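You operate a simulated robot arm through the tools that you are given. There is no shell and no other tool. Be economical: measure what you need, move in short steps, check, and stop when the job is done.

You are at the controls of a simulated two-armed robot. One attempt, no reset.

TASK
Fetch the teal cloth and set it on the coast sheet. Shut the cupboard door. Fetch the scrub brush and set it on the hill transfer. Pull the yellow drawer open. The order is free.

It is judged by the outcome, as a careful person would: the job done as asked, and still so three seconds after it is handed in. It fails if anything else is knocked over, pushed out of place, dropped, spilled or broken. Flat cloth is picked up by pressing the open fingertips on it (5 to 10 N) and closing them slowly along it; thin cloth reads only 2 to 8 mm in the jaws.

THE ROBOT
Two 7-joint arms with fingered hands on one trunk, on a base that drives. Base frame: it is fixed to the floor where the robot stands at the start and does not move with it; the origin is under the middle of the robot, x ahead of it, y to its left, z up. Readings come in m, degrees, newtons and seconds.
The left shoulder is at the start at [0.075, 0.144, 1.171], the right one opposite. With the tool pointing down near the work surface each hand reaches from about 0.1 to 0.76 m from the robot's upright axis, wherever it stands, measured 20 degrees to its own side. Places, roughly: coast sheet [0.5, -1.5, 0.75]; cupboard door [-2.1, -1.4, 0.5]; hill transfer [0.5, -0.75, 0.75]; scrub brush (10x6x7 cm) [-3.1, -2.1, 0.9]; teal cloth (11x10x5 cm) [0.5, -0.1, 0.6]; yellow drawer [0.5, 0, 0.4]. Payload 4 kg a hand.
The tool frame of a hand sits at the grasp point between the pads (the TCP): z along the fingers, y along the line on which they close. The tips reach 0.026 m beyond it. Largest opening 0.132 m; the body of the gripper starts 0.073 m behind the TCP. The gripper is a hand of 3 fingers: y runs from the thumb to the fingers, the wrist lies at [0, 0, -0.224] in the tool frame, and closing takes about 1.5 s.
Orientation is told as [roll, pitch, yaw] about the base's x, y, z axes, in that order, counted from this pose: with the fingers straight down and closing along the base's y, the tool's x points along the base's -x, its y along +y and its z along -z.

THE INTERFACE
- The arms move only by the tool move_arm. It takes "left_targets", "right_targets" or both (then of equal length, played together; a hand with none holds still); each is text: rows parted by semicolons, each of 6 numbers parted by spaces: the shift along the tool's x, y, z in cm, then the turn, a rotation vector about the tool's x, y, z in degrees. In form: tx ty tz ax ay az; .... A call has 1 to 12 rows; each row shifts and turns the commanded pose from where the row before left it, along the tool's axes as they then stand. "left_fingers" and "right_fingers" are, for a hand that has rows, the closure, from 0 (fully open) to 1 (shut), set as the call begins (left out, the last holds). A row lasts 0.2 s, in which the tool goes at most 0.05 m and 8.6 degrees; a call with a longer step from one row to the next is refused whole, and so is a gripper value outside its range. A pose out of reach is approached as far as the arm can. The call stops where the force on the tool passes 40 N (or 10 N more than at its start, if that is more) or the arm is blocked; 0.2 s more then pass. The fingers move at their own pace (about 0.072 m/s each) and stop on an object; they squeeze with about 24 N. The grip force told is the motor's: it shows also when the fingers shut on nothing. Time passes only in rows, and 0.2 s behind the last, so rows that do not move let the fingers close. It gives the time, the measured TCP pose, the force on the tool (base axes), the opening and the grip force at its end, in the units of the frame above (readings bear some noise), with the torque about the TCP (base axes, N m) and any sound that the robot's microphone picked up.
- Cameras (640 x 400 px; columns grow to the right, rows downward): "scene" is now at [0.1449, -0.0834, 1.3556]; the picture's right is [-0.47, -0.88, 0.05], its down [-0.80, 0.40, -0.44] and it looks along [0.37, -0.24, -0.89] (base axes); focal length 214 px, centre (320, 200). "left" rides on the left gripper at [-0.062, 0.003, -0.092] in its tool frame; the picture's right is [-0.05, -1.00, 0.00], its down [0.83, -0.04, -0.56] and it looks along [0.55, -0.03, 0.83] (tool axes); focal length 230 px, centre (320, 200). "right" rides on the right gripper at [0.062, 0.003, -0.092] in its tool frame; the picture's right is [-0.05, 1.00, 0.00], its down [-0.83, -0.04, -0.56] and it looks along [-0.56, -0.03, 0.83] (tool axes); focal length 230 px, centre (320, 200).
- snapshot(camera): a new picture of that camera. It takes no simulated time.
- raise_lower(by): slides the trunk up (or, below 0, down) by that many m; the arms and the scene camera ride with it, the base frame stays. It gives what a move gives, with no picture.
- base_move(legs): drives the robot by 1 to 6 legs, each [ahead, left, turn to the left] in m, m and degrees, along the robot's own axes; the way and the turn of a leg run together, so that a leg with both is an arc; at most 1.5 m and 180 degrees a leg. The arms and the cameras ride along, it lands a little off, and it stops where it bumps. It gives what a move gives.
- set_fingers(finger1, finger2, thumb_bend, hand): sets how far each is bent, from 0 (flat) to 1 (curled in); at 0.3 the hand is open as for a grip, at 0.7 the pads meet at the TCP. One left out holds its place. A second passes; each finger stops where it meets its share of the squeeze, and holds until it gets a number again. A gripper value or a shape takes the hand back. It gives what a move gives, with no picture; readings hold the bend of each and the force on the fingers (four entries, about 0 where the hand has none), thumb and palm.
- set_grasp(shape, hand): the hand has 3 fingers and takes this shape, open, in about a second: jaw (thumb against the fingers, like two jaws); tri (thumb and two fingers); tip (a fingertip pinch); poke (one finger out to press); point (the index stretched); flat (the hand flat); cup (the hand cupped); fist (a fist). The gripper value then closes the fingers along that shape, each until it touches; the sizes above hold for jaw. It gives what a move gives, with no picture.
- head_to(pan, tilt): turns the head with the scene camera to pan (to the left, within 86 degrees either way) and tilt (down, from -29 to 69), counted from straight ahead of the robot. It gives what a move gives.
- pixel_to_xyz(camera, pixels): there is no depth. For up to 12 entries [column, row, z] of the newest picture of that camera ("zoom" is the newest enlarged one), the place [x, y] in the base frame at which the ray of that pixel passes the height z, good to about 0.002 m. It takes no simulated time.
- inspect(camera, box): a new picture of the part [left, top, right, bottom] of that camera's present view, enlarged. It takes no simulated time.
- finish_job(): hands the job in; it is judged then, once.

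Keep the steps short. Do not move on a guess: measure, check each grasp and each placing, and mend mistakes. In all there are 110 turns and 88 pictures (those below and enlarged ones count). Leave the grippers open and the arms clear of the work at the hand-in unless told otherwise, and finish with a single line.

The tools are called after "Call:" as a command line: name --argument value ..., lists and objects as JSON in quotes. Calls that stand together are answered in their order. move_arm: Moves the arms, as the interface text tells. Its arguments: {"type":"object","properties":{"left_targets":{"type":"string"},"left_fingers":{"type":"number"},"right_targets":{"type":"string"},"right_fingers":{"type":"number"}},"required":[]} The other tools are called the same way: raise_lower (by) slides the trunk up or down; set_grasp (shape, hand) gives the hand a shape; set_fingers (finger1, finger2, thumb_bend, hand) moves the fingers one by one; base_move (legs) drives the base; head_to (pan, tilt) turns the head that bears the scene camera; snapshot (camera) takes a picture; pixel_to_xyz (camera, pixels) gives the place at which the rays of pixels pass given heights; inspect (camera, box) takes an enlarged picture of a part of a camera's view; finish_job () hands the job in.

At the start:

```text
t: 0.0
left_ee_pos: [0.5524, -0.1274, 1.0386]
left_tcp_rot: [1.3, -0.5, -2.2]
left_contact_force: [-0.2, -0.4, 0.9]
left_torque: [0.03, 0.0, -0.01]
left_opening: 0.1322
left_grip_force: 0.1
left_shape: jaw
left_bend: [0.3, 0.3, 0.3]
left_finger forces: [0.0, 0.1, 0.0, 0.0, 0.1, 0.0]
right_ee_pos: [0.3616, -0.4577, 1.084]
right_tcp_rot: [1.3, -0.4, -2.0]
right_contact_force: [0.0, 0.1, -0.1]
right_torque: [0.01, -0.04, 0.01]
right_opening: 0.132
right_grip_force: 0.1
right_shape: jaw
right_bend: [0.3, 0.3, 0.3]
right_finger forces: [0.1, 0.0, 0.0, 0.0, 0.0, 0.1]
trunk travel left (down, up): [-0.2, 0.262]
robot x, y, heading: [0.0059, -0.0059, -1.7]
head pan, tilt: [-26.4, 54.1]
```

scene: 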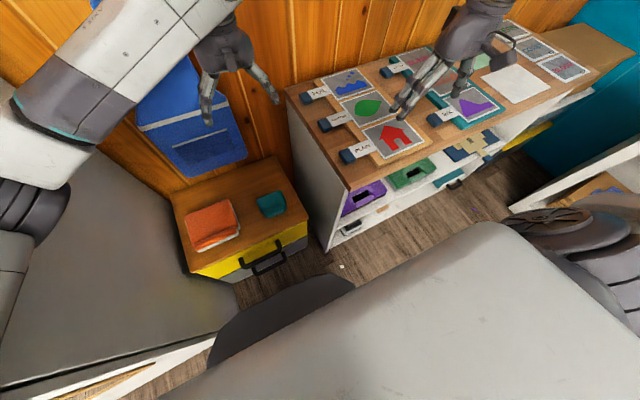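
right: 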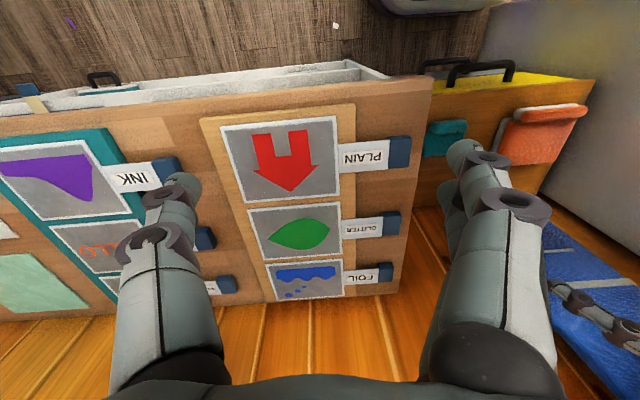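
left: 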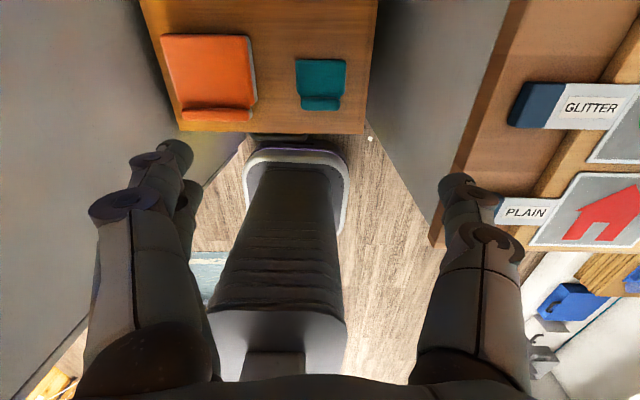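

I see the teal cloth on the yellow-drawer cabinet and a counter with sheets. I'll enlarge both to read the sheets and see the cloth.

Call:
inspect --camera "scene" --box '[280, 0, 640, 225]'

Call:
inspect --camera "left" --box '[140, 0, 400, 160]'

```text
1.78 times, centred on (460, 112) of scene
```

zoom: 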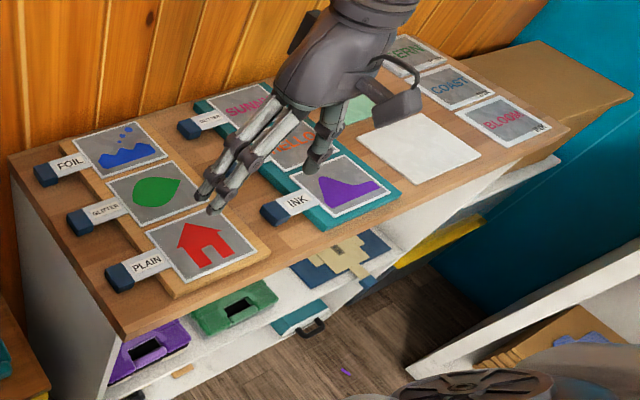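

```text
2.46 times, centred on (270, 80) of left
```

zoom: 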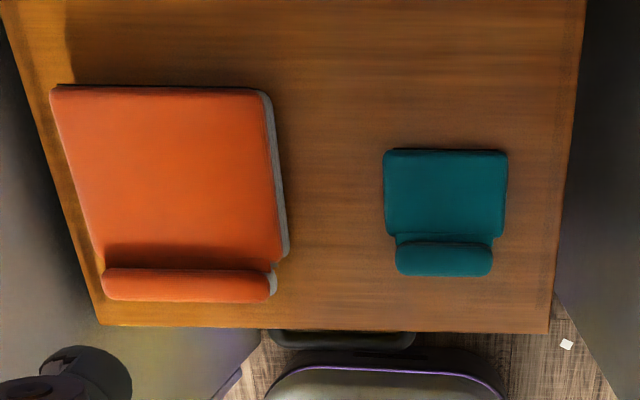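

Call:
pixel_to_xyz --camera "zoom" --pixels '[[385, 150, 0.57], [507, 150, 0.57], [443, 238, 0.58], [443, 275, 0.57], [396, 258, 0.58], [492, 258, 0.58], [443, 258, 0.6], [98, 325, 0.55], [548, 332, 0.55], [342, 348, 0.45]]'

Call:
pixel_to_xyz --camera "scene" --pixels '[[532, 49, 0.75], [473, 106, 0.75], [512, 82, 0.75], [290, 90, 0.75], [347, 188, 0.75], [600, 75, 0.75], [265, 258, 0.45]]'

Call:
head_to --pan 10 --tilt 50

Call:
snapshot --camera "scene"

```text
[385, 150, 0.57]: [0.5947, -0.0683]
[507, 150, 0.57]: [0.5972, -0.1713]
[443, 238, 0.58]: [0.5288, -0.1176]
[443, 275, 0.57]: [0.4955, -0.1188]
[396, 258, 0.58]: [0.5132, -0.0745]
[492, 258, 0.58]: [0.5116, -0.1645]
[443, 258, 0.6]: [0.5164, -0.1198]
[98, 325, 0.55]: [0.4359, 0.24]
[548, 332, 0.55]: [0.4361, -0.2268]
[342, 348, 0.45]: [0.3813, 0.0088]
```

```text
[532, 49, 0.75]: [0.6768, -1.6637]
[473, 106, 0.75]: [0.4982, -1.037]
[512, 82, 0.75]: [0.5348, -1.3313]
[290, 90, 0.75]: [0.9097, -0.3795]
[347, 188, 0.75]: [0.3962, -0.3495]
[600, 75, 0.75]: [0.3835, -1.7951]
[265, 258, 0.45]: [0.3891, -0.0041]
```

```text
t: 1.0
left_ee_pos: [0.5495, -0.1318, 1.0402]
left_tcp_rot: [0.7, -0.6, -3.2]
left_contact_force: [0.1, -0.1, -1.6]
left_torque: [-0.01, -0.05, -0.03]
left_opening: 0.1321
left_grip_force: 0.0
left_shape: jaw
left_bend: [0.3, 0.3, 0.3]
left_finger forces: [0.0, 0.0, 0.1, 0.0, 0.0, 0.0]
right_ee_pos: [0.3539, -0.4559, 1.0872]
right_tcp_rot: [0.7, -0.4, -2.9]
right_contact_force: [-0.9, 0.4, 0.1]
right_torque: [0.0, 0.02, 0.0]
right_opening: 0.1318
right_grip_force: 0.0
right_shape: jaw
right_bend: [0.3, 0.3, 0.3]
right_finger forces: [0.0, 0.0, 0.1, 0.0, 0.1, 0.0]
trunk travel left (down, up): [-0.2, 0.262]
robot x, y, heading: [0.0084, -0.0048, -3.0]
head pan, tilt: [10.0, 50.0]
```

```text
82 pictures are left
```

scene: 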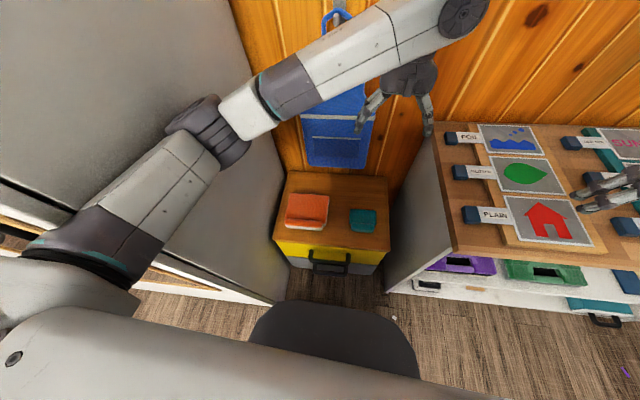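

I'll turn the left hand 87° so that it closes along x (across the cloth's ridge at x≈0.512, y≈-0.119), and come down to about z 0.77.

Call:
move_arm --left_targets "0 0 2.5 0 0 7.9;0 0 2.5 0 0 7.9;0 0 2.5 0 0 7.9;0 0 2.5 0 0 7.9;0 0 2.5 0 0 7.9;0 0 2.5 0 0 7.9;0 0 2.5 0 0 7.9;0 0 2.5 0 0 7.9;0 0 2.5 0 0 7.9;0 0 2.5 0 0 7.9;0 0 2.5 0 0 7.9;0 0 0 0 0 0" --left_fingers 0.4

Call:
snapshot --camera "left"

```text
t: 3.8
left_ee_pos: [0.5699, -0.1456, 0.7617]
left_tcp_rot: [0.3, 0.1, -92.3]
left_contact_force: [0.2, -1.1, 0.1]
left_torque: [0.02, -0.01, -0.02]
left_opening: 0.0798
left_grip_force: 0.1
left_shape: jaw
left_bend: [0.71, 0.71, 0.71]
left_finger forces: [0.0, 0.0, 0.1, 0.0, 0.0, 0.0]
right_ee_pos: [0.3624, -0.4622, 1.0866]
right_tcp_rot: [0.3, 0.0, -4.8]
right_contact_force: [0.8, 0.4, 0.5]
right_torque: [-0.01, -0.06, 0.01]
right_opening: 0.1318
right_grip_force: 0.1
right_shape: jaw
right_bend: [0.3, 0.3, 0.3]
right_finger forces: [0.0, 0.0, 0.0, 0.0, 0.0, 0.1]
trunk travel left (down, up): [-0.2, 0.262]
robot x, y, heading: [0.0259, -0.0085, -4.8]
head pan, tilt: [10.0, 50.0]
stopped in row 12 (left hand): the arm was blocked; the commanded pose is now the measured one
```

```text
81 pictures are left
```

left: 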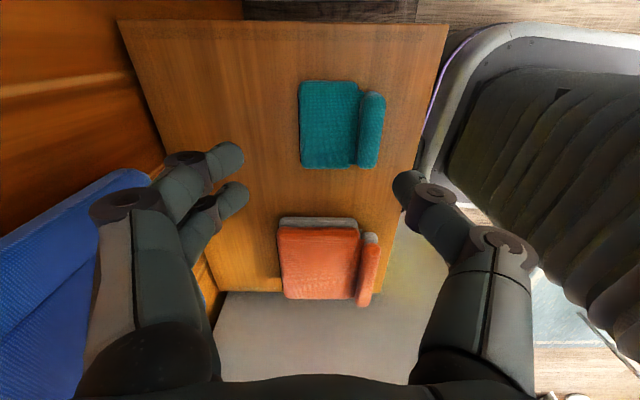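

The robot's reported heading has shifted (-1.7→-4.8) without a drive; I'll wait one short row to see if the base is drifting.

Call:
move_arm --left_targets "0 0 0 0 0 0;0 0 0 0 0 0;0 0 0 0 0 0;0 0 0 0 0 0;0 0 0 0 0 0"

Call:
snapshot --camera "left"

```text
t: 5.0
left_ee_pos: [0.5711, -0.1423, 0.7578]
left_tcp_rot: [-0.1, 0.3, -91.9]
left_contact_force: [0.0, -0.9, 0.0]
left_torque: [0.0, 0.01, 0.01]
left_opening: 0.0796
left_grip_force: 0.1
left_shape: jaw
left_bend: [0.71, 0.71, 0.71]
left_finger forces: [0.0, 0.1, 0.0, 0.1, 0.0, 0.0]
right_ee_pos: [0.3654, -0.4617, 1.0841]
right_tcp_rot: [0.5, 0.1, -4.8]
right_contact_force: [0.8, -0.6, -0.2]
right_torque: [0.03, 0.02, -0.02]
right_opening: 0.132
right_grip_force: 0.1
right_shape: jaw
right_bend: [0.3, 0.3, 0.3]
right_finger forces: [0.1, 0.0, 0.0, 0.0, 0.1, 0.0]
trunk travel left (down, up): [-0.2, 0.262]
robot x, y, heading: [0.0293, -0.0048, -4.5]
head pan, tilt: [10.0, 50.0]
```

```text
80 pictures are left
```

left: 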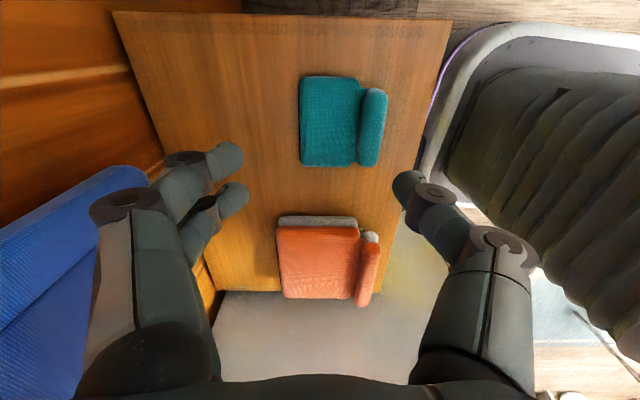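

Settled. Now I measure the cloth's ridge (about (372,127)) in this picture.

Call:
pixel_to_xyz --camera "left" --pixels '[[372, 92, 0.59], [370, 162, 0.59], [360, 127, 0.59], [385, 127, 0.58], [302, 120, 0.565], [300, 165, 0.565], [372, 127, 0.59], [400, 290, 0.55], [450, 22, 0.55]]'

Call:
inspect --camera "left" --box '[260, 50, 420, 190]'

```text
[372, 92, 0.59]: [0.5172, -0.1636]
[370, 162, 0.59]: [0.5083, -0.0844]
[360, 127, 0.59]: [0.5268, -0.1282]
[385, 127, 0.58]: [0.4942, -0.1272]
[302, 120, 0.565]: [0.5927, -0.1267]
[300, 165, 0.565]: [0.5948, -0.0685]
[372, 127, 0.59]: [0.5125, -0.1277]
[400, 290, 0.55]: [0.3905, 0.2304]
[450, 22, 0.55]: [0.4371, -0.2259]
```

```text
2.86 times, centred on (340, 120) of left
```

zoom: 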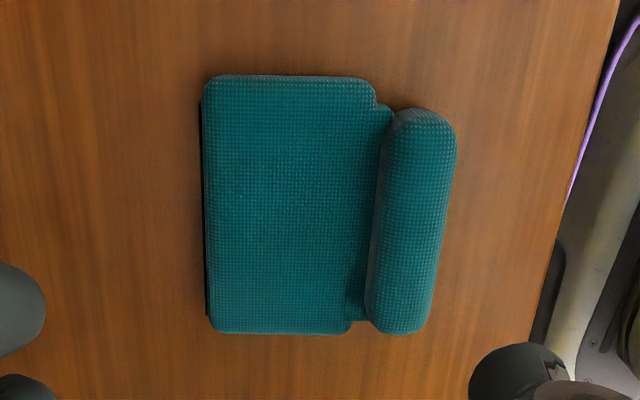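

The ridge centre is at about (0.511, -0.123). I'll shift the hand above it and come down to z≈0.64.

Call:
move_arm --left_targets "0.7 -2 0 0 0 0;0.7 -2 0 0 0 0;0.7 -2 0 0 0 0;0 0 3 0 0 0;0 0 3 0 0 0;0 0 3 0 0 0;0 0 3 0 0 0;0 0 0 0 0 0;0 0 0 0 0 0"

Call:
snapshot --camera "left"

```text
t: 7.0
left_ee_pos: [0.5124, -0.1078, 0.6399]
left_tcp_rot: [0.0, -0.5, -91.9]
left_contact_force: [-1.0, -0.4, 0.4]
left_torque: [0.06, -0.06, 0.02]
left_opening: 0.0794
left_grip_force: 0.0
left_shape: jaw
left_bend: [0.71, 0.71, 0.71]
left_finger forces: [0.1, 0.1, 0.0, 0.0, 0.1, 0.0]
right_ee_pos: [0.3639, -0.4442, 1.0923]
right_tcp_rot: [-0.5, -0.1, -4.6]
right_contact_force: [-0.6, -0.5, -0.4]
right_torque: [0.02, 0.0, 0.02]
right_opening: 0.1321
right_grip_force: 0.1
right_shape: jaw
right_bend: [0.3, 0.3, 0.3]
right_finger forces: [0.1, 0.0, 0.0, 0.1, 0.0, 0.1]
trunk travel left (down, up): [-0.2, 0.262]
robot x, y, heading: [0.0258, -0.0058, -4.5]
head pan, tilt: [10.0, 50.0]
```

```text
78 pictures are left
```

left: 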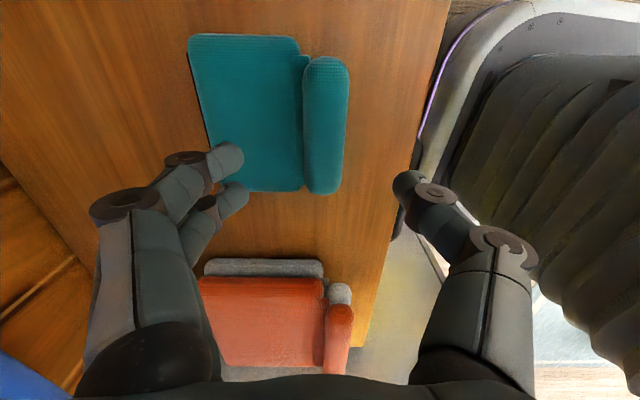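

The hand is centred across the ridge but about 1.8 cm too far left along it; I narrow the opening, shift by -1.8 cm along tool x and go down 4.5 cm.

Call:
move_arm --left_targets "-0.9 0 0 0 0 0;-0.9 0 0 0 0 0;0 0 0 0 0 0;0 0 1.5 0 0 0;0 0 1.5 0 0 0;0 0 1 0 0 0;0 0 0 0 0 0;0 0 0 0 0 0" --left_fingers 0.52

Call:
snapshot --camera "left"

```text
t: 8.8
left_ee_pos: [0.5127, -0.1257, 0.6019]
left_tcp_rot: [-0.1, -0.7, -91.9]
left_contact_force: [1.1, -0.1, -0.5]
left_torque: [-0.01, -0.01, 0.0]
left_opening: 0.064
left_grip_force: 0.2
left_shape: jaw
left_bend: [0.73, 0.73, 0.7]
left_finger forces: [0.0, 0.0, 0.1, 0.0, 0.0, 0.0]
right_ee_pos: [0.367, -0.4426, 1.0925]
right_tcp_rot: [-0.6, 0.0, -4.6]
right_contact_force: [0.4, -0.9, 0.7]
right_torque: [0.01, -0.01, 0.0]
right_opening: 0.1317
right_grip_force: 0.1
right_shape: jaw
right_bend: [0.3, 0.3, 0.3]
right_finger forces: [0.0, 0.1, 0.0, 0.1, 0.0, 0.0]
trunk travel left (down, up): [-0.2, 0.262]
robot x, y, heading: [0.0259, -0.0011, -4.9]
head pan, tilt: [10.0, 50.0]
```

```text
77 pictures are left
```

left: 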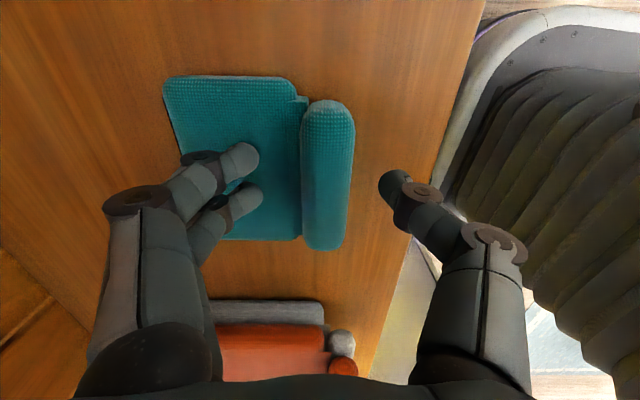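

Well aligned. I go down in 0.4 cm steps, watching force.

Call:
move_arm --left_targets "0 0 0.4 0 0 0;0 0 0.4 0 0 0;0 0 0.3 0 0 0;0 0 0 0 0 0"

```text
t: 9.8
left_ee_pos: [0.514, -0.1263, 0.595]
left_tcp_rot: [0.5, -0.8, -91.9]
left_contact_force: [1.7, 7.8, 38.6]
left_torque: [0.31, -1.64, 0.38]
left_opening: 0.0639
left_grip_force: 0.1
left_shape: jaw
left_bend: [0.75, 0.75, 0.7]
left_finger forces: [18.2, 20.7, 0.0, 0.0, 0.0, 0.0]
right_ee_pos: [0.364, -0.4425, 1.0935]
right_tcp_rot: [-0.6, -0.2, -4.8]
right_contact_force: [0.5, -0.3, -0.1]
right_torque: [0.02, 0.0, -0.01]
right_opening: 0.132
right_grip_force: 0.1
right_shape: jaw
right_bend: [0.3, 0.3, 0.3]
right_finger forces: [0.0, 0.0, 0.0, 0.1, 0.0, 0.1]
trunk travel left (down, up): [-0.2, 0.262]
robot x, y, heading: [0.0232, -0.0054, -4.8]
head pan, tilt: [10.0, 50.0]
```

The fingers touch the flat part with 38 N: I back up 0.5 cm and close.

Call:
move_arm --left_targets "0 0 -0.5 0 0 0;0 0 0 0 0 0"

Call:
move_arm --left_targets "0 0 0 0 0 0;0 0 0 0 0 0;0 0 0 0 0 0;0 0 0 0 0 0;0 0 0 0 0 0;0 0 0 0 0 0;0 0 0 0 0 0" --left_fingers 1

Call:
snapshot --camera "left"

```text
t: 10.4
left_ee_pos: [0.5109, -0.1251, 0.5967]
left_tcp_rot: [0.0, -0.7, -91.8]
left_contact_force: [1.7, 0.8, 22.0]
left_torque: [0.07, -0.95, 0.0]
left_opening: 0.0654
left_grip_force: 0.1
left_shape: jaw
left_bend: [0.74, 0.74, 0.7]
left_finger forces: [9.7, 11.9, 0.0, 0.0, 0.0, 0.1]
right_ee_pos: [0.3647, -0.4423, 1.0931]
right_tcp_rot: [-0.6, -0.1, -4.7]
right_contact_force: [0.0, 0.3, -0.3]
right_torque: [0.02, -0.01, -0.01]
right_opening: 0.1318
right_grip_force: 0.0
right_shape: jaw
right_bend: [0.3, 0.3, 0.3]
right_finger forces: [0.0, 0.0, 0.0, 0.0, 0.0, 0.0]
trunk travel left (down, up): [-0.2, 0.262]
robot x, y, heading: [0.028, -0.01, -4.8]
head pan, tilt: [10.0, 50.0]
```

```text
t: 12.0
left_ee_pos: [0.5122, -0.1249, 0.5957]
left_tcp_rot: [0.0, -0.6, -91.9]
left_contact_force: [-5.5, -1.2, 8.4]
left_torque: [-0.02, -0.09, -0.04]
left_opening: 0.0253
left_grip_force: 23.5
left_shape: jaw
left_bend: [0.75, 0.76, 0.7]
left_finger forces: [13.0, 13.3, 0.1, 0.0, 24.2, 0.0]
right_ee_pos: [0.3657, -0.4432, 1.0932]
right_tcp_rot: [-0.5, 0.0, -4.6]
right_contact_force: [0.2, 1.1, 0.2]
right_torque: [0.0, 0.0, -0.02]
right_opening: 0.1317
right_grip_force: 0.1
right_shape: jaw
right_bend: [0.3, 0.3, 0.3]
right_finger forces: [0.0, 0.0, 0.0, 0.0, 0.1, 0.1]
trunk travel left (down, up): [-0.2, 0.262]
robot x, y, heading: [0.0259, -0.0043, -4.5]
head pan, tilt: [10.0, 50.0]
```

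```text
76 pictures are left
```

left: 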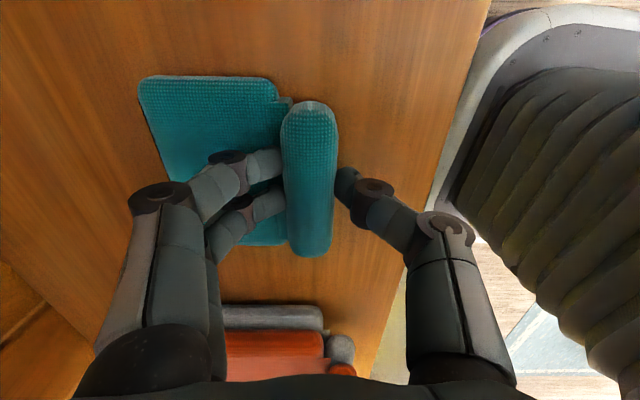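

Gripped (25 mm, 23.5 N). I lift straight up 20 cm and check.

Call:
move_arm --left_targets "0 0 -1 0 0 0;0 0 -2 0 0 0;0 0 -3 0 0 0;0 0 -4 0 0 0;0 0 -4 0 0 0;0 0 -4 0 0 0;0 0 -4 0 0 0;0 0 -4 0 0 0;0 0 -4 0 0 0;0 0 0 0 0 0"

Call:
snapshot --camera "left"

Call:
head_to --pan -70 --tilt 40

Call:
snapshot --camera "scene"

```text
t: 13.4
left_ee_pos: [0.5326, -0.0359, 0.711]
left_tcp_rot: [0.3, 8.4, -89.1]
left_contact_force: [0.0, 0.6, -0.5]
left_torque: [-0.01, 0.03, 0.02]
left_opening: 0.0239
left_grip_force: 23.9
left_shape: jaw
left_bend: [0.74, 0.74, 0.7]
left_finger forces: [11.0, 10.7, 0.0, 0.0, 21.6, 0.0]
right_ee_pos: [0.3665, -0.4432, 1.093]
right_tcp_rot: [-0.6, 0.1, -4.7]
right_contact_force: [-0.1, 0.1, -0.1]
right_torque: [0.03, 0.02, 0.01]
right_opening: 0.1321
right_grip_force: 0.1
right_shape: jaw
right_bend: [0.3, 0.3, 0.3]
right_finger forces: [0.0, 0.0, 0.0, 0.0, 0.1, 0.0]
trunk travel left (down, up): [-0.2, 0.262]
robot x, y, heading: [0.0284, -0.0031, -4.9]
head pan, tilt: [10.0, 50.0]
stopped in row 6 (left hand): the arm was blocked; the commanded pose is now the measured one
```

```text
75 pictures are left
```

left: 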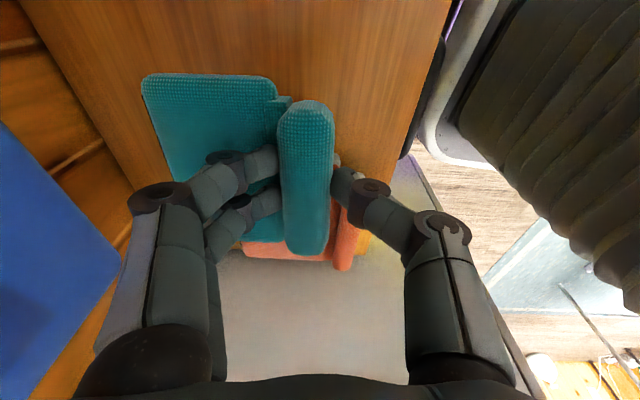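

```text
t: 14.9
left_ee_pos: [0.5322, -0.0363, 0.7111]
left_tcp_rot: [0.2, 8.5, -89.1]
left_contact_force: [0.0, 0.2, -1.2]
left_torque: [-0.01, -0.01, 0.03]
left_opening: 0.024
left_grip_force: 23.9
left_shape: jaw
left_bend: [0.74, 0.74, 0.7]
left_finger forces: [11.0, 10.7, 0.0, 0.1, 21.7, 0.0]
right_ee_pos: [0.3674, -0.4426, 1.0923]
right_tcp_rot: [-0.6, 0.0, -4.8]
right_contact_force: [-0.7, -0.6, 0.4]
right_torque: [0.0, -0.01, 0.01]
right_opening: 0.1317
right_grip_force: 0.1
right_shape: jaw
right_bend: [0.3, 0.3, 0.3]
right_finger forces: [0.0, 0.0, 0.1, 0.0, 0.1, 0.0]
trunk travel left (down, up): [-0.2, 0.262]
robot x, y, heading: [0.0253, -0.0046, -4.8]
head pan, tilt: [-70.0, 40.0]
```

```text
74 pictures are left
```

scene: 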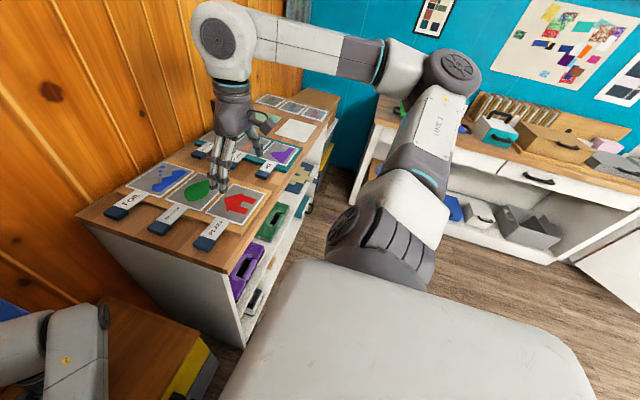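

The cloth is held, but the arm was blocked at z 0.71 and slid to y -0.036. I look at the left arm.

Call:
head_to --pan 45 --tilt 40

Call:
snapshot --camera "scene"

```text
t: 16.9
left_ee_pos: [0.5314, -0.0363, 0.7094]
left_tcp_rot: [0.3, 8.5, -89.1]
left_contact_force: [0.4, -0.4, -0.8]
left_torque: [-0.06, -0.01, 0.02]
left_opening: 0.0235
left_grip_force: 23.9
left_shape: jaw
left_bend: [0.74, 0.74, 0.7]
left_finger forces: [11.1, 10.7, 0.0, 0.0, 21.5, 0.0]
right_ee_pos: [0.3675, -0.4427, 1.0933]
right_tcp_rot: [-0.7, 0.0, -4.7]
right_contact_force: [0.2, -0.3, -0.2]
right_torque: [-0.01, 0.02, 0.01]
right_opening: 0.1317
right_grip_force: 0.0
right_shape: jaw
right_bend: [0.3, 0.3, 0.3]
right_finger forces: [0.1, 0.0, 0.0, 0.1, 0.0, 0.1]
trunk travel left (down, up): [-0.2, 0.262]
robot x, y, heading: [0.0282, -0.0042, -4.9]
head pan, tilt: [45.0, 40.0]
```

```text
73 pictures are left
```

scene: 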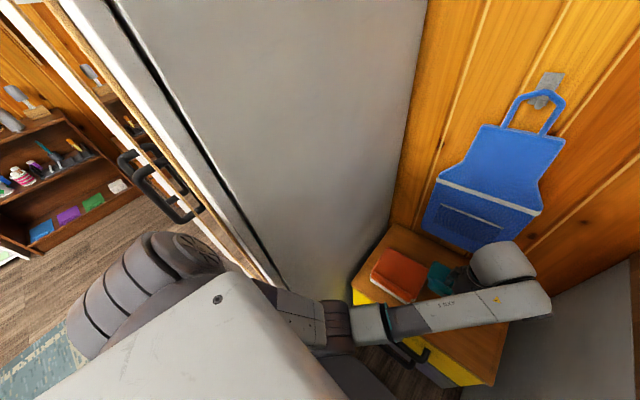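

The elbow is folded near the body, nothing touched. I lift with the trunk by 0.15 m instead.

Call:
raise_lower --by 0.15

Call:
snapshot --camera "scene"

```text
t: 18.6
left_ee_pos: [0.5571, 0.0513, 0.8425]
left_tcp_rot: [2.0, 15.8, -85.6]
left_contact_force: [-0.3, 0.0, -1.1]
left_torque: [0.01, 0.04, 0.01]
left_opening: 0.0235
left_grip_force: 24.0
left_shape: jaw
left_bend: [0.74, 0.74, 0.7]
left_finger forces: [10.9, 10.7, 0.1, 0.0, 21.6, 0.1]
right_ee_pos: [0.3662, -0.4426, 1.2463]
right_tcp_rot: [-0.5, -0.1, -4.8]
right_contact_force: [-0.2, 0.0, 0.5]
right_torque: [0.01, -0.01, 0.03]
right_opening: 0.1321
right_grip_force: 0.0
right_shape: jaw
right_bend: [0.3, 0.3, 0.3]
right_finger forces: [0.1, 0.0, 0.1, 0.0, 0.1, 0.1]
trunk travel left (down, up): [-0.351, 0.11]
robot x, y, heading: [0.0266, -0.0038, -4.6]
head pan, tilt: [45.0, 40.0]
stopped: the arm was blocked; the commanded pose is now the measured one
```

```text
72 pictures are left
```

scene: 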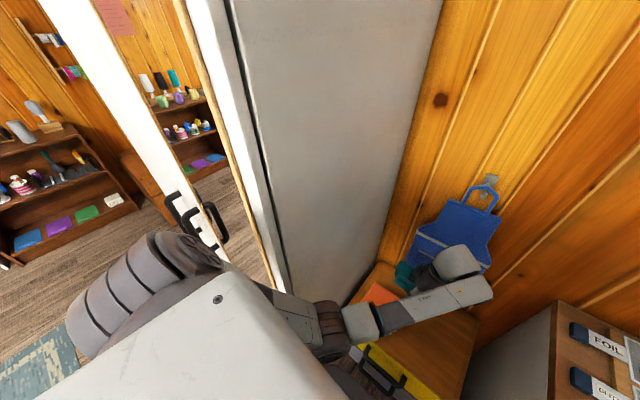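

The hand is at z 0.84 with the cloth but pushed left. I turn the wrist back the other way in small steps while moving up and right.

Call:
move_arm --left_targets "-1.5 0 -1 0 0 -8;-1.5 0 -1 0 0 -8;-1.5 0 -1 0 0 -8;-1.5 0 -1 0 0 -8;-1 0 -1 0 0 -8;0 0 0 0 0 0"

Call:
snapshot --camera "scene"

```text
t: 19.5
left_ee_pos: [0.5858, 0.095, 0.8391]
left_tcp_rot: [14.0, 19.4, -53.0]
left_contact_force: [-0.1, -0.1, -0.7]
left_torque: [-0.02, 0.01, 0.0]
left_opening: 0.024
left_grip_force: 24.0
left_shape: jaw
left_bend: [0.74, 0.74, 0.7]
left_finger forces: [10.9, 10.6, 0.0, 0.1, 21.6, 0.0]
right_ee_pos: [0.3662, -0.4428, 1.2454]
right_tcp_rot: [-0.6, -0.2, -4.7]
right_contact_force: [0.1, 0.8, 0.2]
right_torque: [0.0, -0.02, 0.02]
right_opening: 0.1319
right_grip_force: 0.0
right_shape: jaw
right_bend: [0.3, 0.3, 0.3]
right_finger forces: [0.0, 0.0, 0.0, 0.0, 0.1, 0.1]
trunk travel left (down, up): [-0.351, 0.11]
robot x, y, heading: [0.0241, -0.0051, -4.8]
head pan, tilt: [45.0, 40.0]
stopped in row 4 (left hand): the arm was blocked; the commanded pose is now the measured one
```

```text
71 pictures are left
```

scene: 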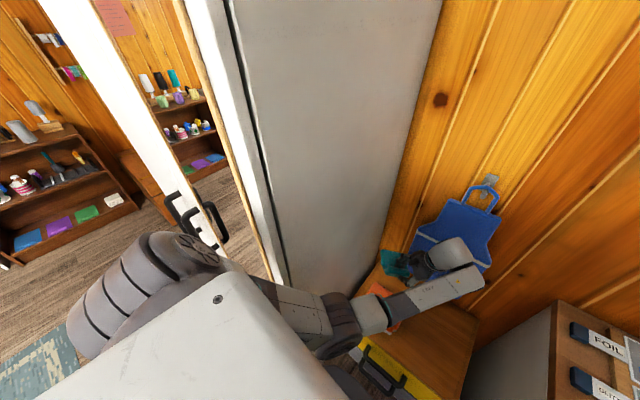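

The elbow seems jammed near the tall cabinet on the left. I back the robot off by 0.3 m and slightly to the right to free it.

Call:
base_move --legs '[[-0.3, -0.1, 0]]'

Call:
snapshot --camera "scene"

```text
t: 21.6
left_ee_pos: [0.2811, 0.0169, 0.8369]
left_tcp_rot: [13.9, 19.4, -53.4]
left_contact_force: [1.5, 0.8, -0.4]
left_torque: [-0.02, 0.03, -0.01]
left_opening: 0.0237
left_grip_force: 24.5
left_shape: jaw
left_bend: [0.74, 0.74, 0.7]
left_finger forces: [11.0, 10.7, 0.1, 0.0, 21.6, 0.1]
right_ee_pos: [0.0599, -0.5204, 1.2453]
right_tcp_rot: [-0.6, -0.1, -4.9]
right_contact_force: [0.0, -0.7, -0.3]
right_torque: [0.02, 0.0, -0.01]
right_opening: 0.1319
right_grip_force: 0.1
right_shape: jaw
right_bend: [0.3, 0.3, 0.3]
right_finger forces: [0.0, 0.1, 0.0, 0.0, 0.0, 0.0]
trunk travel left (down, up): [-0.351, 0.11]
robot x, y, heading: [-0.2807, -0.0831, -4.7]
head pan, tilt: [45.0, 40.0]
```

```text
70 pictures are left
```

scene: 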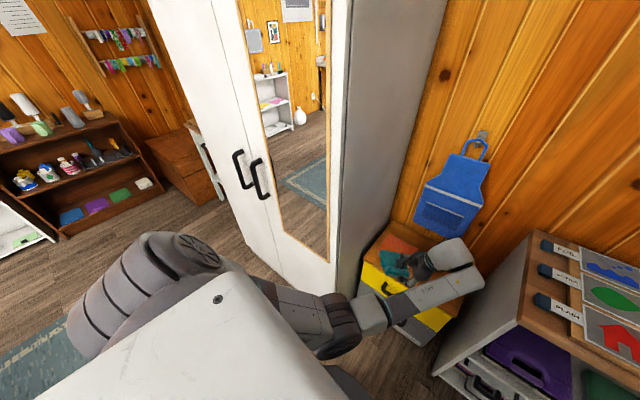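

Clear now. I try moving the left hand forward/right and turning it back level.

Call:
move_arm --left_targets "-1.5 1.5 -1 0 0 -7;-1.5 1.5 -1 0 0 -7;-1.5 1.5 -1 0 0 -7;-1.5 1.5 -1 0 0 -7;0 0 0 0 0 0"

Call:
snapshot --camera "scene"

```text
t: 22.8
left_ee_pos: [0.3633, 0.0008, 0.8735]
left_tcp_rot: [21.2, 10.7, -25.7]
left_contact_force: [-0.5, 0.8, 0.2]
left_torque: [-0.04, -0.02, -0.02]
left_opening: 0.024
left_grip_force: 23.7
left_shape: jaw
left_bend: [0.74, 0.74, 0.7]
left_finger forces: [11.0, 10.5, 0.1, 0.0, 21.4, 0.0]
right_ee_pos: [0.0598, -0.5218, 1.2448]
right_tcp_rot: [-0.6, -0.1, -4.9]
right_contact_force: [-0.3, 0.2, 0.5]
right_torque: [0.01, 0.01, 0.0]
right_opening: 0.1321
right_grip_force: 0.1
right_shape: jaw
right_bend: [0.3, 0.3, 0.3]
right_finger forces: [0.0, 0.1, 0.0, 0.0, 0.0, 0.0]
trunk travel left (down, up): [-0.351, 0.11]
robot x, y, heading: [-0.2791, -0.0786, -4.8]
head pan, tilt: [45.0, 40.0]
```

```text
69 pictures are left
```

scene: 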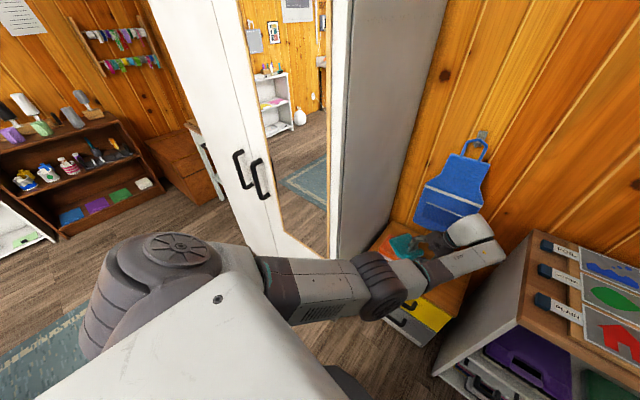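

Free. I level the hand (undo roll/pitch) and raise it, and look right to plan the drive.

Call:
move_arm --left_targets "-0.5 0 -2 7 -3.5 0;-0.5 0 -2 7 -3.5 0;-0.5 0 -2 7 -3.5 0;0 0 -1 0 0 0;0 0 0 0 0 0"

Call:
head_to --pan -70 --tilt 35

Call:
snapshot --camera "scene"

```text
t: 24.0
left_ee_pos: [0.3783, -0.0239, 0.9399]
left_tcp_rot: [-0.1, 0.5, -27.6]
left_contact_force: [0.0, 1.1, -1.0]
left_torque: [-0.02, 0.01, 0.01]
left_opening: 0.0234
left_grip_force: 24.0
left_shape: jaw
left_bend: [0.74, 0.74, 0.7]
left_finger forces: [10.9, 10.6, 0.1, 0.0, 21.6, 0.0]
right_ee_pos: [0.06, -0.5217, 1.2455]
right_tcp_rot: [-0.6, -0.2, -4.9]
right_contact_force: [0.4, 0.6, -0.3]
right_torque: [0.0, 0.0, -0.01]
right_opening: 0.132
right_grip_force: 0.0
right_shape: jaw
right_bend: [0.3, 0.3, 0.3]
right_finger forces: [0.0, 0.0, 0.1, 0.1, 0.0, 0.1]
trunk travel left (down, up): [-0.351, 0.11]
robot x, y, heading: [-0.2748, -0.0821, -5.0]
head pan, tilt: [45.0, 40.0]
```

```text
t: 25.9
left_ee_pos: [0.3779, -0.023, 0.9398]
left_tcp_rot: [0.0, 0.5, -27.6]
left_contact_force: [-1.1, -0.2, -0.3]
left_torque: [-0.04, 0.04, -0.01]
left_opening: 0.0239
left_grip_force: 24.3
left_shape: jaw
left_bend: [0.74, 0.74, 0.7]
left_finger forces: [10.9, 10.6, 0.0, 0.0, 21.6, 0.1]
right_ee_pos: [0.0601, -0.5227, 1.2451]
right_tcp_rot: [-0.6, -0.1, -4.9]
right_contact_force: [0.5, -0.5, 0.1]
right_torque: [0.0, 0.01, -0.04]
right_opening: 0.1321
right_grip_force: 0.0
right_shape: jaw
right_bend: [0.3, 0.3, 0.3]
right_finger forces: [0.0, 0.1, 0.0, 0.0, 0.0, 0.1]
trunk travel left (down, up): [-0.351, 0.11]
robot x, y, heading: [-0.2784, -0.0802, -5.0]
head pan, tilt: [-70.0, 35.0]
```

```text
68 pictures are left
```

scene: 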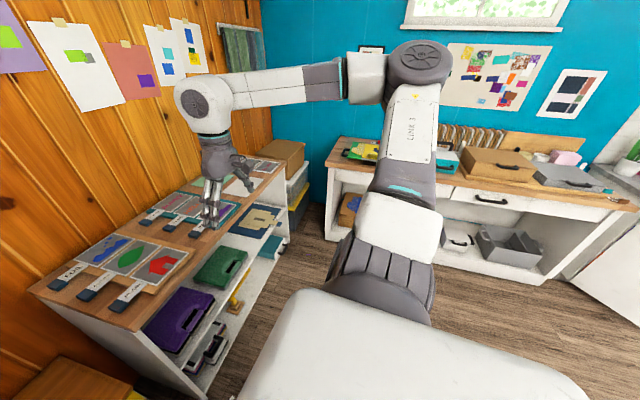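

Call:
pixel_to_xyz --camera "scene" --pixels '[[325, 238, 0.0], [540, 285, 0.0], [460, 185, 0.85], [238, 165, 0.75], [272, 172, 0.75], [250, 160, 0.75], [275, 300, 0.0], [243, 395, 0.0], [583, 210, 0.85], [285, 168, 0.75]]'

Call:
inspect --camera "scene" --box '[120, 100, 360, 250]'

```text
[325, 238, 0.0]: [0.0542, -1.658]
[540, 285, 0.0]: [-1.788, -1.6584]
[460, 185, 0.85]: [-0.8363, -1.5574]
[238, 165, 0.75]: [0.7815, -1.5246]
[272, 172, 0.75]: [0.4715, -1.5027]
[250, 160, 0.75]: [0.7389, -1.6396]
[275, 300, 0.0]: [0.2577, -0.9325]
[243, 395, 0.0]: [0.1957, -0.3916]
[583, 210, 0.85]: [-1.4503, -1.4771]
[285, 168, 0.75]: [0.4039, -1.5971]
```

```text
2.67 times, centred on (240, 175) of scene
```

zoom: 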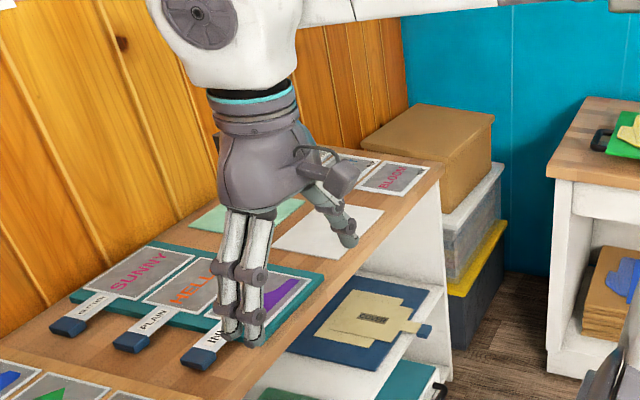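

Path is clear to the right between counter and bench. I drive about 1.05 m right and 0.22 ahead, then turn 15° right.

Call:
base_move --legs '[[0, -1.05, 0], [0.2, 0, -15]]'

Call:
head_to --pan -15 --tilt 50

Call:
snapshot --camera "scene"

```text
t: 32.5
left_ee_pos: [0.484, -1.2665, 0.9399]
left_tcp_rot: [-0.2, 0.4, -41.9]
left_contact_force: [-0.1, 0.0, -1.2]
left_torque: [0.02, 0.03, 0.03]
left_opening: 0.0237
left_grip_force: 23.5
left_shape: jaw
left_bend: [0.74, 0.74, 0.7]
left_finger forces: [10.9, 10.6, 0.1, 0.0, 21.5, 0.1]
right_ee_pos: [0.0537, -1.6691, 1.2466]
right_tcp_rot: [-0.6, -0.3, -19.2]
right_contact_force: [0.9, 0.5, -0.2]
right_torque: [0.0, -0.02, -0.01]
right_opening: 0.132
right_grip_force: 0.1
right_shape: jaw
right_bend: [0.3, 0.3, 0.3]
right_finger forces: [0.0, 0.1, 0.1, 0.1, 0.0, 0.0]
trunk travel left (down, up): [-0.351, 0.11]
robot x, y, heading: [-0.1707, -1.1633, -19.2]
head pan, tilt: [-70.0, 35.0]
```

```text
t: 33.7
left_ee_pos: [0.4855, -1.2658, 0.9373]
left_tcp_rot: [0.0, 0.6, -41.9]
left_contact_force: [-0.2, 0.2, 0.1]
left_torque: [0.02, -0.01, -0.01]
left_opening: 0.0238
left_grip_force: 24.4
left_shape: jaw
left_bend: [0.74, 0.74, 0.7]
left_finger forces: [10.9, 10.5, 0.0, 0.0, 21.5, 0.0]
right_ee_pos: [0.0542, -1.6706, 1.2452]
right_tcp_rot: [-0.6, -0.2, -19.1]
right_contact_force: [0.8, 0.6, -1.0]
right_torque: [0.0, 0.02, 0.0]
right_opening: 0.1319
right_grip_force: 0.1
right_shape: jaw
right_bend: [0.3, 0.3, 0.3]
right_finger forces: [0.0, 0.1, 0.0, 0.1, 0.0, 0.0]
trunk travel left (down, up): [-0.351, 0.11]
robot x, y, heading: [-0.1658, -1.1628, -19.2]
head pan, tilt: [-15.0, 50.0]
```

```text
66 pictures are left
```

scene: 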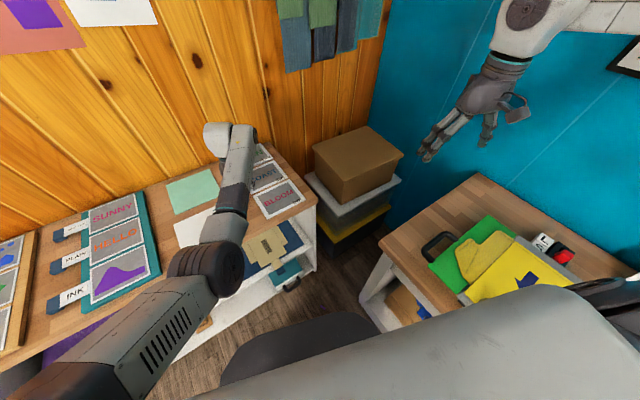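

I see COAST at about (265,178). I enlarge and measure it.

Call:
inspect --camera "scene" --box '[160, 110, 340, 240]'

Call:
snapshot --camera "left"

```text
3.08 times, centred on (250, 175) of scene
```

zoom: 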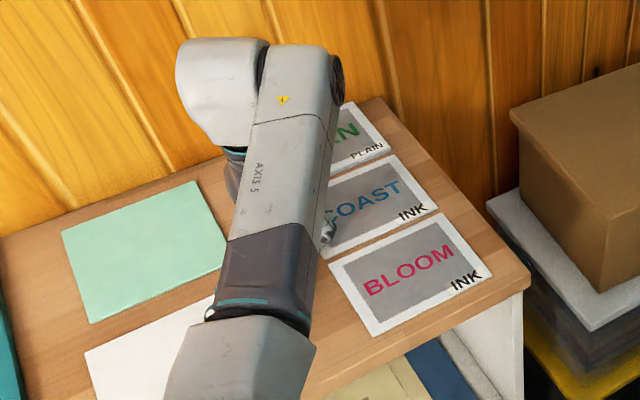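

```text
64 pictures are left
```

left: 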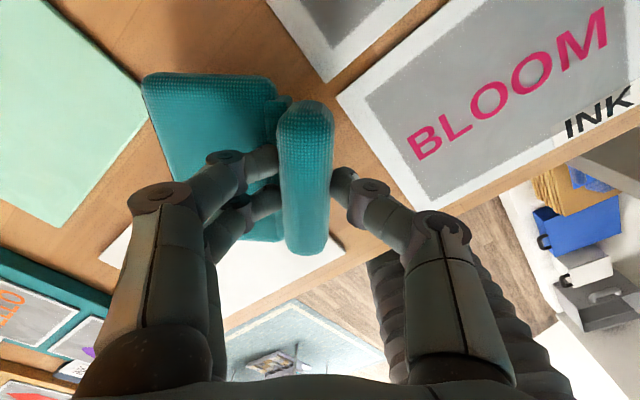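

Call:
pixel_to_xyz --camera "zoom" --pixels '[[437, 208, 0.75], [395, 155, 0.75], [322, 258, 0.75], [328, 265, 0.75], [432, 212, 0.75], [492, 275, 0.75], [372, 333, 0.75], [388, 150, 0.75], [60, 232, 0.75], [195, 182, 0.75], [225, 265, 0.75]]'

Call:
pixel_to_xyz --camera "left" --pixels '[[338, 97, 0.75], [445, 208, 0.75], [325, 80, 0.75], [225, 320, 0.75]]'

```text
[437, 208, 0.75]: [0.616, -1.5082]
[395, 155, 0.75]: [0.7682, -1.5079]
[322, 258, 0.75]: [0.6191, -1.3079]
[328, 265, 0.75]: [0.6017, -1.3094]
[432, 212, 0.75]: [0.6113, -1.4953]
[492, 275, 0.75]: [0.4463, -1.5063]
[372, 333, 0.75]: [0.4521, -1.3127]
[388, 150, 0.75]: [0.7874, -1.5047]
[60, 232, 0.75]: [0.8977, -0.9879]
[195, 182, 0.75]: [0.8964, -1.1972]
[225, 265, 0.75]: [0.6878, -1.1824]
```

```text
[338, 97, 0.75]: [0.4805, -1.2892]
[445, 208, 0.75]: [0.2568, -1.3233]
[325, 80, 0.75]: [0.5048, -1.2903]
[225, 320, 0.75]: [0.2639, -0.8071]
```

The two cameras disagree at z=0.75, so the counter height must differ. I triangulate by querying several heights.

Call:
pixel_to_xyz --camera "zoom" --pixels '[[328, 265, 0.8], [328, 265, 0.85], [328, 265, 0.9], [372, 333, 0.8], [372, 333, 0.85], [372, 333, 0.9]]'

Call:
pixel_to_xyz --camera "left" --pixels '[[338, 97, 0.8], [338, 97, 0.85], [338, 97, 0.9], [445, 208, 0.8], [445, 208, 0.85], [445, 208, 0.9]]'

```text
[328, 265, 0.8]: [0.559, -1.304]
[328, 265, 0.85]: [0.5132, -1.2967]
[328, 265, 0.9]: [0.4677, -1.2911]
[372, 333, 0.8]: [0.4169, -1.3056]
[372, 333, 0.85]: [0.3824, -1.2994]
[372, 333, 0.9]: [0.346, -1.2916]
```

```text
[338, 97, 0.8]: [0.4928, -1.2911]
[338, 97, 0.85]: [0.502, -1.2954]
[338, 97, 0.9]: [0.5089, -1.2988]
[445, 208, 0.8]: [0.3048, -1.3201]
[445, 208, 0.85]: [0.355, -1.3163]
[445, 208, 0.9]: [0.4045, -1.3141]
```

The counter top is at about z=0.862. I recompute the COAST sheet corners at that height and raise the hand by 7 cm.

Call:
pixel_to_xyz --camera "zoom" --pixels '[[437, 208, 0.862], [395, 155, 0.862], [322, 258, 0.862], [328, 265, 0.862], [432, 212, 0.862], [388, 150, 0.862], [365, 210, 0.862]]'

Call:
move_arm --left_targets "0 0 -3.5 0 0 0;0 0 -3.5 0 0 0;0 0 0 0 0 0"

```text
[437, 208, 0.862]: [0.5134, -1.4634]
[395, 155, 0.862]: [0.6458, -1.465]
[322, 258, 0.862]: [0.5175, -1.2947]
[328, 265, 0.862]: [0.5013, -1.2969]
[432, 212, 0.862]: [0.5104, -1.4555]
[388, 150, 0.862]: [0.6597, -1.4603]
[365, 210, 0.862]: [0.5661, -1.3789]
```

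```text
t: 34.5
left_ee_pos: [0.4916, -1.2587, 1.0076]
left_tcp_rot: [0.5, 0.7, -41.3]
left_contact_force: [0.8, 0.3, 0.1]
left_torque: [-0.01, 0.02, 0.01]
left_opening: 0.0238
left_grip_force: 24.0
left_shape: jaw
left_bend: [0.74, 0.74, 0.7]
left_finger forces: [11.0, 10.6, 0.0, 0.0, 21.4, 0.1]
right_ee_pos: [0.0534, -1.6703, 1.2448]
right_tcp_rot: [-0.6, -0.1, -19.1]
right_contact_force: [-0.8, -0.7, 0.5]
right_torque: [-0.02, -0.04, 0.02]
right_opening: 0.1318
right_grip_force: 0.1
right_shape: jaw
right_bend: [0.3, 0.3, 0.3]
right_finger forces: [0.0, 0.1, 0.1, 0.1, 0.1, 0.0]
trunk travel left (down, up): [-0.351, 0.11]
robot x, y, heading: [-0.1664, -1.1616, -19.1]
head pan, tilt: [-15.0, 50.0]
```

COAST spans x 0.515–0.65, y −1.295–−1.465 (centre (0.582,−1.38)). It is a bit far; I drive ahead 0.12 m.

Call:
base_move --legs '[[0.12, 0, 0]]'

```text
t: 35.8
left_ee_pos: [0.6048, -1.2975, 1.0112]
left_tcp_rot: [0.4, 0.6, -41.2]
left_contact_force: [0.6, -0.1, -1.6]
left_torque: [0.01, 0.02, -0.02]
left_opening: 0.0237
left_grip_force: 24.0
left_shape: jaw
left_bend: [0.74, 0.74, 0.7]
left_finger forces: [10.9, 10.6, 0.0, 0.0, 21.5, 0.1]
right_ee_pos: [0.1664, -1.7099, 1.246]
right_tcp_rot: [-0.6, -0.1, -19.1]
right_contact_force: [-0.1, 0.8, 0.3]
right_torque: [-0.02, 0.03, -0.02]
right_opening: 0.1318
right_grip_force: 0.0
right_shape: jaw
right_bend: [0.3, 0.3, 0.3]
right_finger forces: [0.0, 0.0, 0.0, 0.0, 0.0, 0.0]
trunk travel left (down, up): [-0.351, 0.11]
robot x, y, heading: [-0.0488, -1.198, -19.3]
head pan, tilt: [-15.0, 50.0]
```

I turn the hand 41° to line up with the sheet, then shift to TCP (0.582, −1.414).

Call:
move_arm --left_targets "0 0 0 0 0 -8.2;0 0 0 0 0 -8.2;0 0 0 0 0 -8.2;0 0 0 0 0 -8.2;0 0 0 0 0 -8.2;0.8 -3.9 0 0 0 0;0.8 -3.9 0 0 0 0;0.8 -3.9 0 0 0 0;0 0 0 0 0 0;0 0 0 0 0 0"

Call:
snapshot --camera "left"

Call:
snapshot --camera "scene"

```text
t: 38.0
left_ee_pos: [0.5786, -1.4148, 1.0083]
left_tcp_rot: [0.6, 0.2, -0.3]
left_contact_force: [1.3, -0.1, -0.2]
left_torque: [0.0, 0.01, 0.0]
left_opening: 0.0237
left_grip_force: 23.8
left_shape: jaw
left_bend: [0.74, 0.74, 0.7]
left_finger forces: [10.9, 10.5, 0.1, 0.0, 21.5, 0.0]
right_ee_pos: [0.1686, -1.7115, 1.2461]
right_tcp_rot: [-0.6, -0.1, -19.1]
right_contact_force: [0.1, 0.3, 0.3]
right_torque: [-0.01, 0.01, 0.0]
right_opening: 0.132
right_grip_force: 0.0
right_shape: jaw
right_bend: [0.3, 0.3, 0.3]
right_finger forces: [0.0, 0.0, 0.1, 0.1, 0.0, 0.1]
trunk travel left (down, up): [-0.351, 0.11]
robot x, y, heading: [-0.0515, -1.2016, -19.1]
head pan, tilt: [-15.0, 50.0]
```

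```text
63 pictures are left
```

left: 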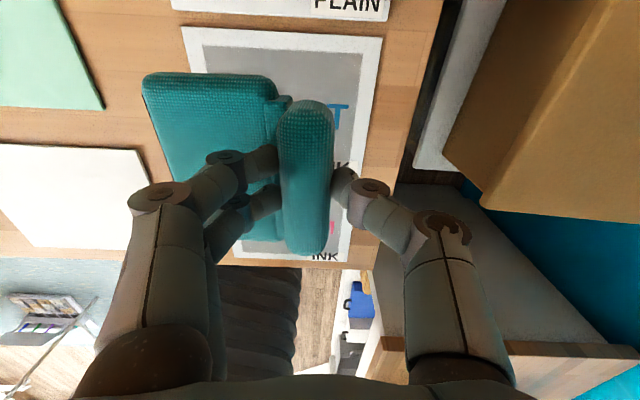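

```text
62 pictures are left
```

scene: 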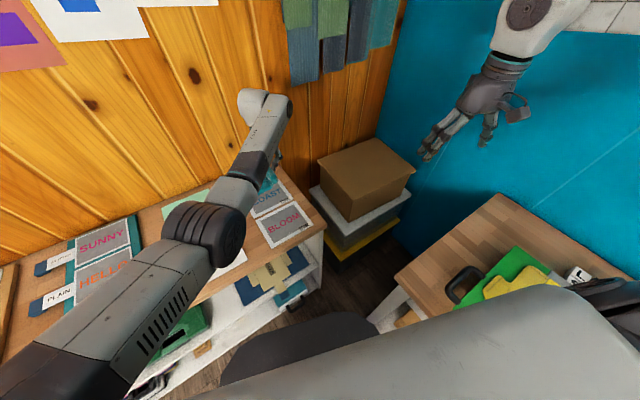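

I check the COAST corners from the left camera: far-left (183,28), far-right (381,35).

Call:
pixel_to_xyz --camera "left" --pixels '[[183, 28, 0.862], [381, 35, 0.862], [352, 190, 0.862], [350, 262, 0.862]]'

```text
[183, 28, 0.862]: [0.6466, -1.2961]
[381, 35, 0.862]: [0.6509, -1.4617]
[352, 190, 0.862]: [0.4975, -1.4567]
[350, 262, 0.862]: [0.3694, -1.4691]
```

Consistent. I lower: 8 cm, then small steps until touch.

Call:
move_arm --left_targets "0 0 3 0 0 0;0 0 3 0 0 0;0 0 2 0 0 0;0 0 0.5 0 0 0;0 0 0.5 0 0 0;0 0 0 0 0 0"

Call:
snapshot --camera "left"

```text
t: 39.4
left_ee_pos: [0.5808, -1.4134, 0.9177]
left_tcp_rot: [0.7, 0.2, -0.2]
left_contact_force: [0.0, 0.7, 0.7]
left_torque: [0.0, -0.03, 0.01]
left_opening: 0.024
left_grip_force: 23.7
left_shape: jaw
left_bend: [0.74, 0.74, 0.7]
left_finger forces: [10.8, 10.6, 0.0, 0.0, 21.4, 0.0]
right_ee_pos: [0.1688, -1.7106, 1.2443]
right_tcp_rot: [-0.6, -0.1, -19.2]
right_contact_force: [0.4, 0.3, -0.3]
right_torque: [0.02, -0.05, 0.04]
right_opening: 0.1317
right_grip_force: 0.0
right_shape: jaw
right_bend: [0.3, 0.3, 0.3]
right_finger forces: [0.0, 0.1, 0.0, 0.0, 0.1, 0.1]
trunk travel left (down, up): [-0.351, 0.11]
robot x, y, heading: [-0.0521, -1.2006, -19.2]
head pan, tilt: [-15.0, 50.0]
```

```text
61 pictures are left
```

left: 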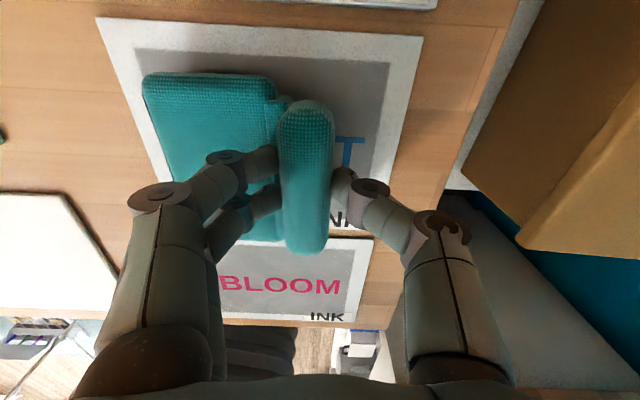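

Call:
pixel_to_xyz --camera "left" --pixels '[[310, 252, 0.9], [260, 240, 0.875], [205, 75, 0.892], [145, 85, 0.885], [330, 105, 0.925]]'

Call:
move_arm --left_targets "0 0 0.4 0 0 0;0 0 0.4 0 0 0;0 0 0 0 0 0"

```text
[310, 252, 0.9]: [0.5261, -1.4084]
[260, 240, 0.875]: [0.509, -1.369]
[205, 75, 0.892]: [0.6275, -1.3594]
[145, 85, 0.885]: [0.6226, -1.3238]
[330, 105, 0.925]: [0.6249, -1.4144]
```

```text
t: 40.2
left_ee_pos: [0.5803, -1.4138, 0.9114]
left_tcp_rot: [0.7, 0.0, -0.3]
left_contact_force: [-0.1, 0.2, 1.9]
left_torque: [0.14, 0.0, -0.02]
left_opening: 0.0237
left_grip_force: 23.9
left_shape: jaw
left_bend: [0.74, 0.74, 0.7]
left_finger forces: [12.1, 10.6, 0.0, 0.0, 21.1, 0.0]
right_ee_pos: [0.1683, -1.7105, 1.2455]
right_tcp_rot: [-0.5, -0.1, -19.2]
right_contact_force: [-0.4, 0.9, -0.9]
right_torque: [-0.05, 0.0, 0.0]
right_opening: 0.1315
right_grip_force: 0.1
right_shape: jaw
right_bend: [0.3, 0.3, 0.3]
right_finger forces: [0.0, 0.0, 0.0, 0.1, 0.1, 0.0]
trunk travel left (down, up): [-0.351, 0.11]
robot x, y, heading: [-0.0492, -1.2016, -19.3]
head pan, tilt: [-15.0, 50.0]
```

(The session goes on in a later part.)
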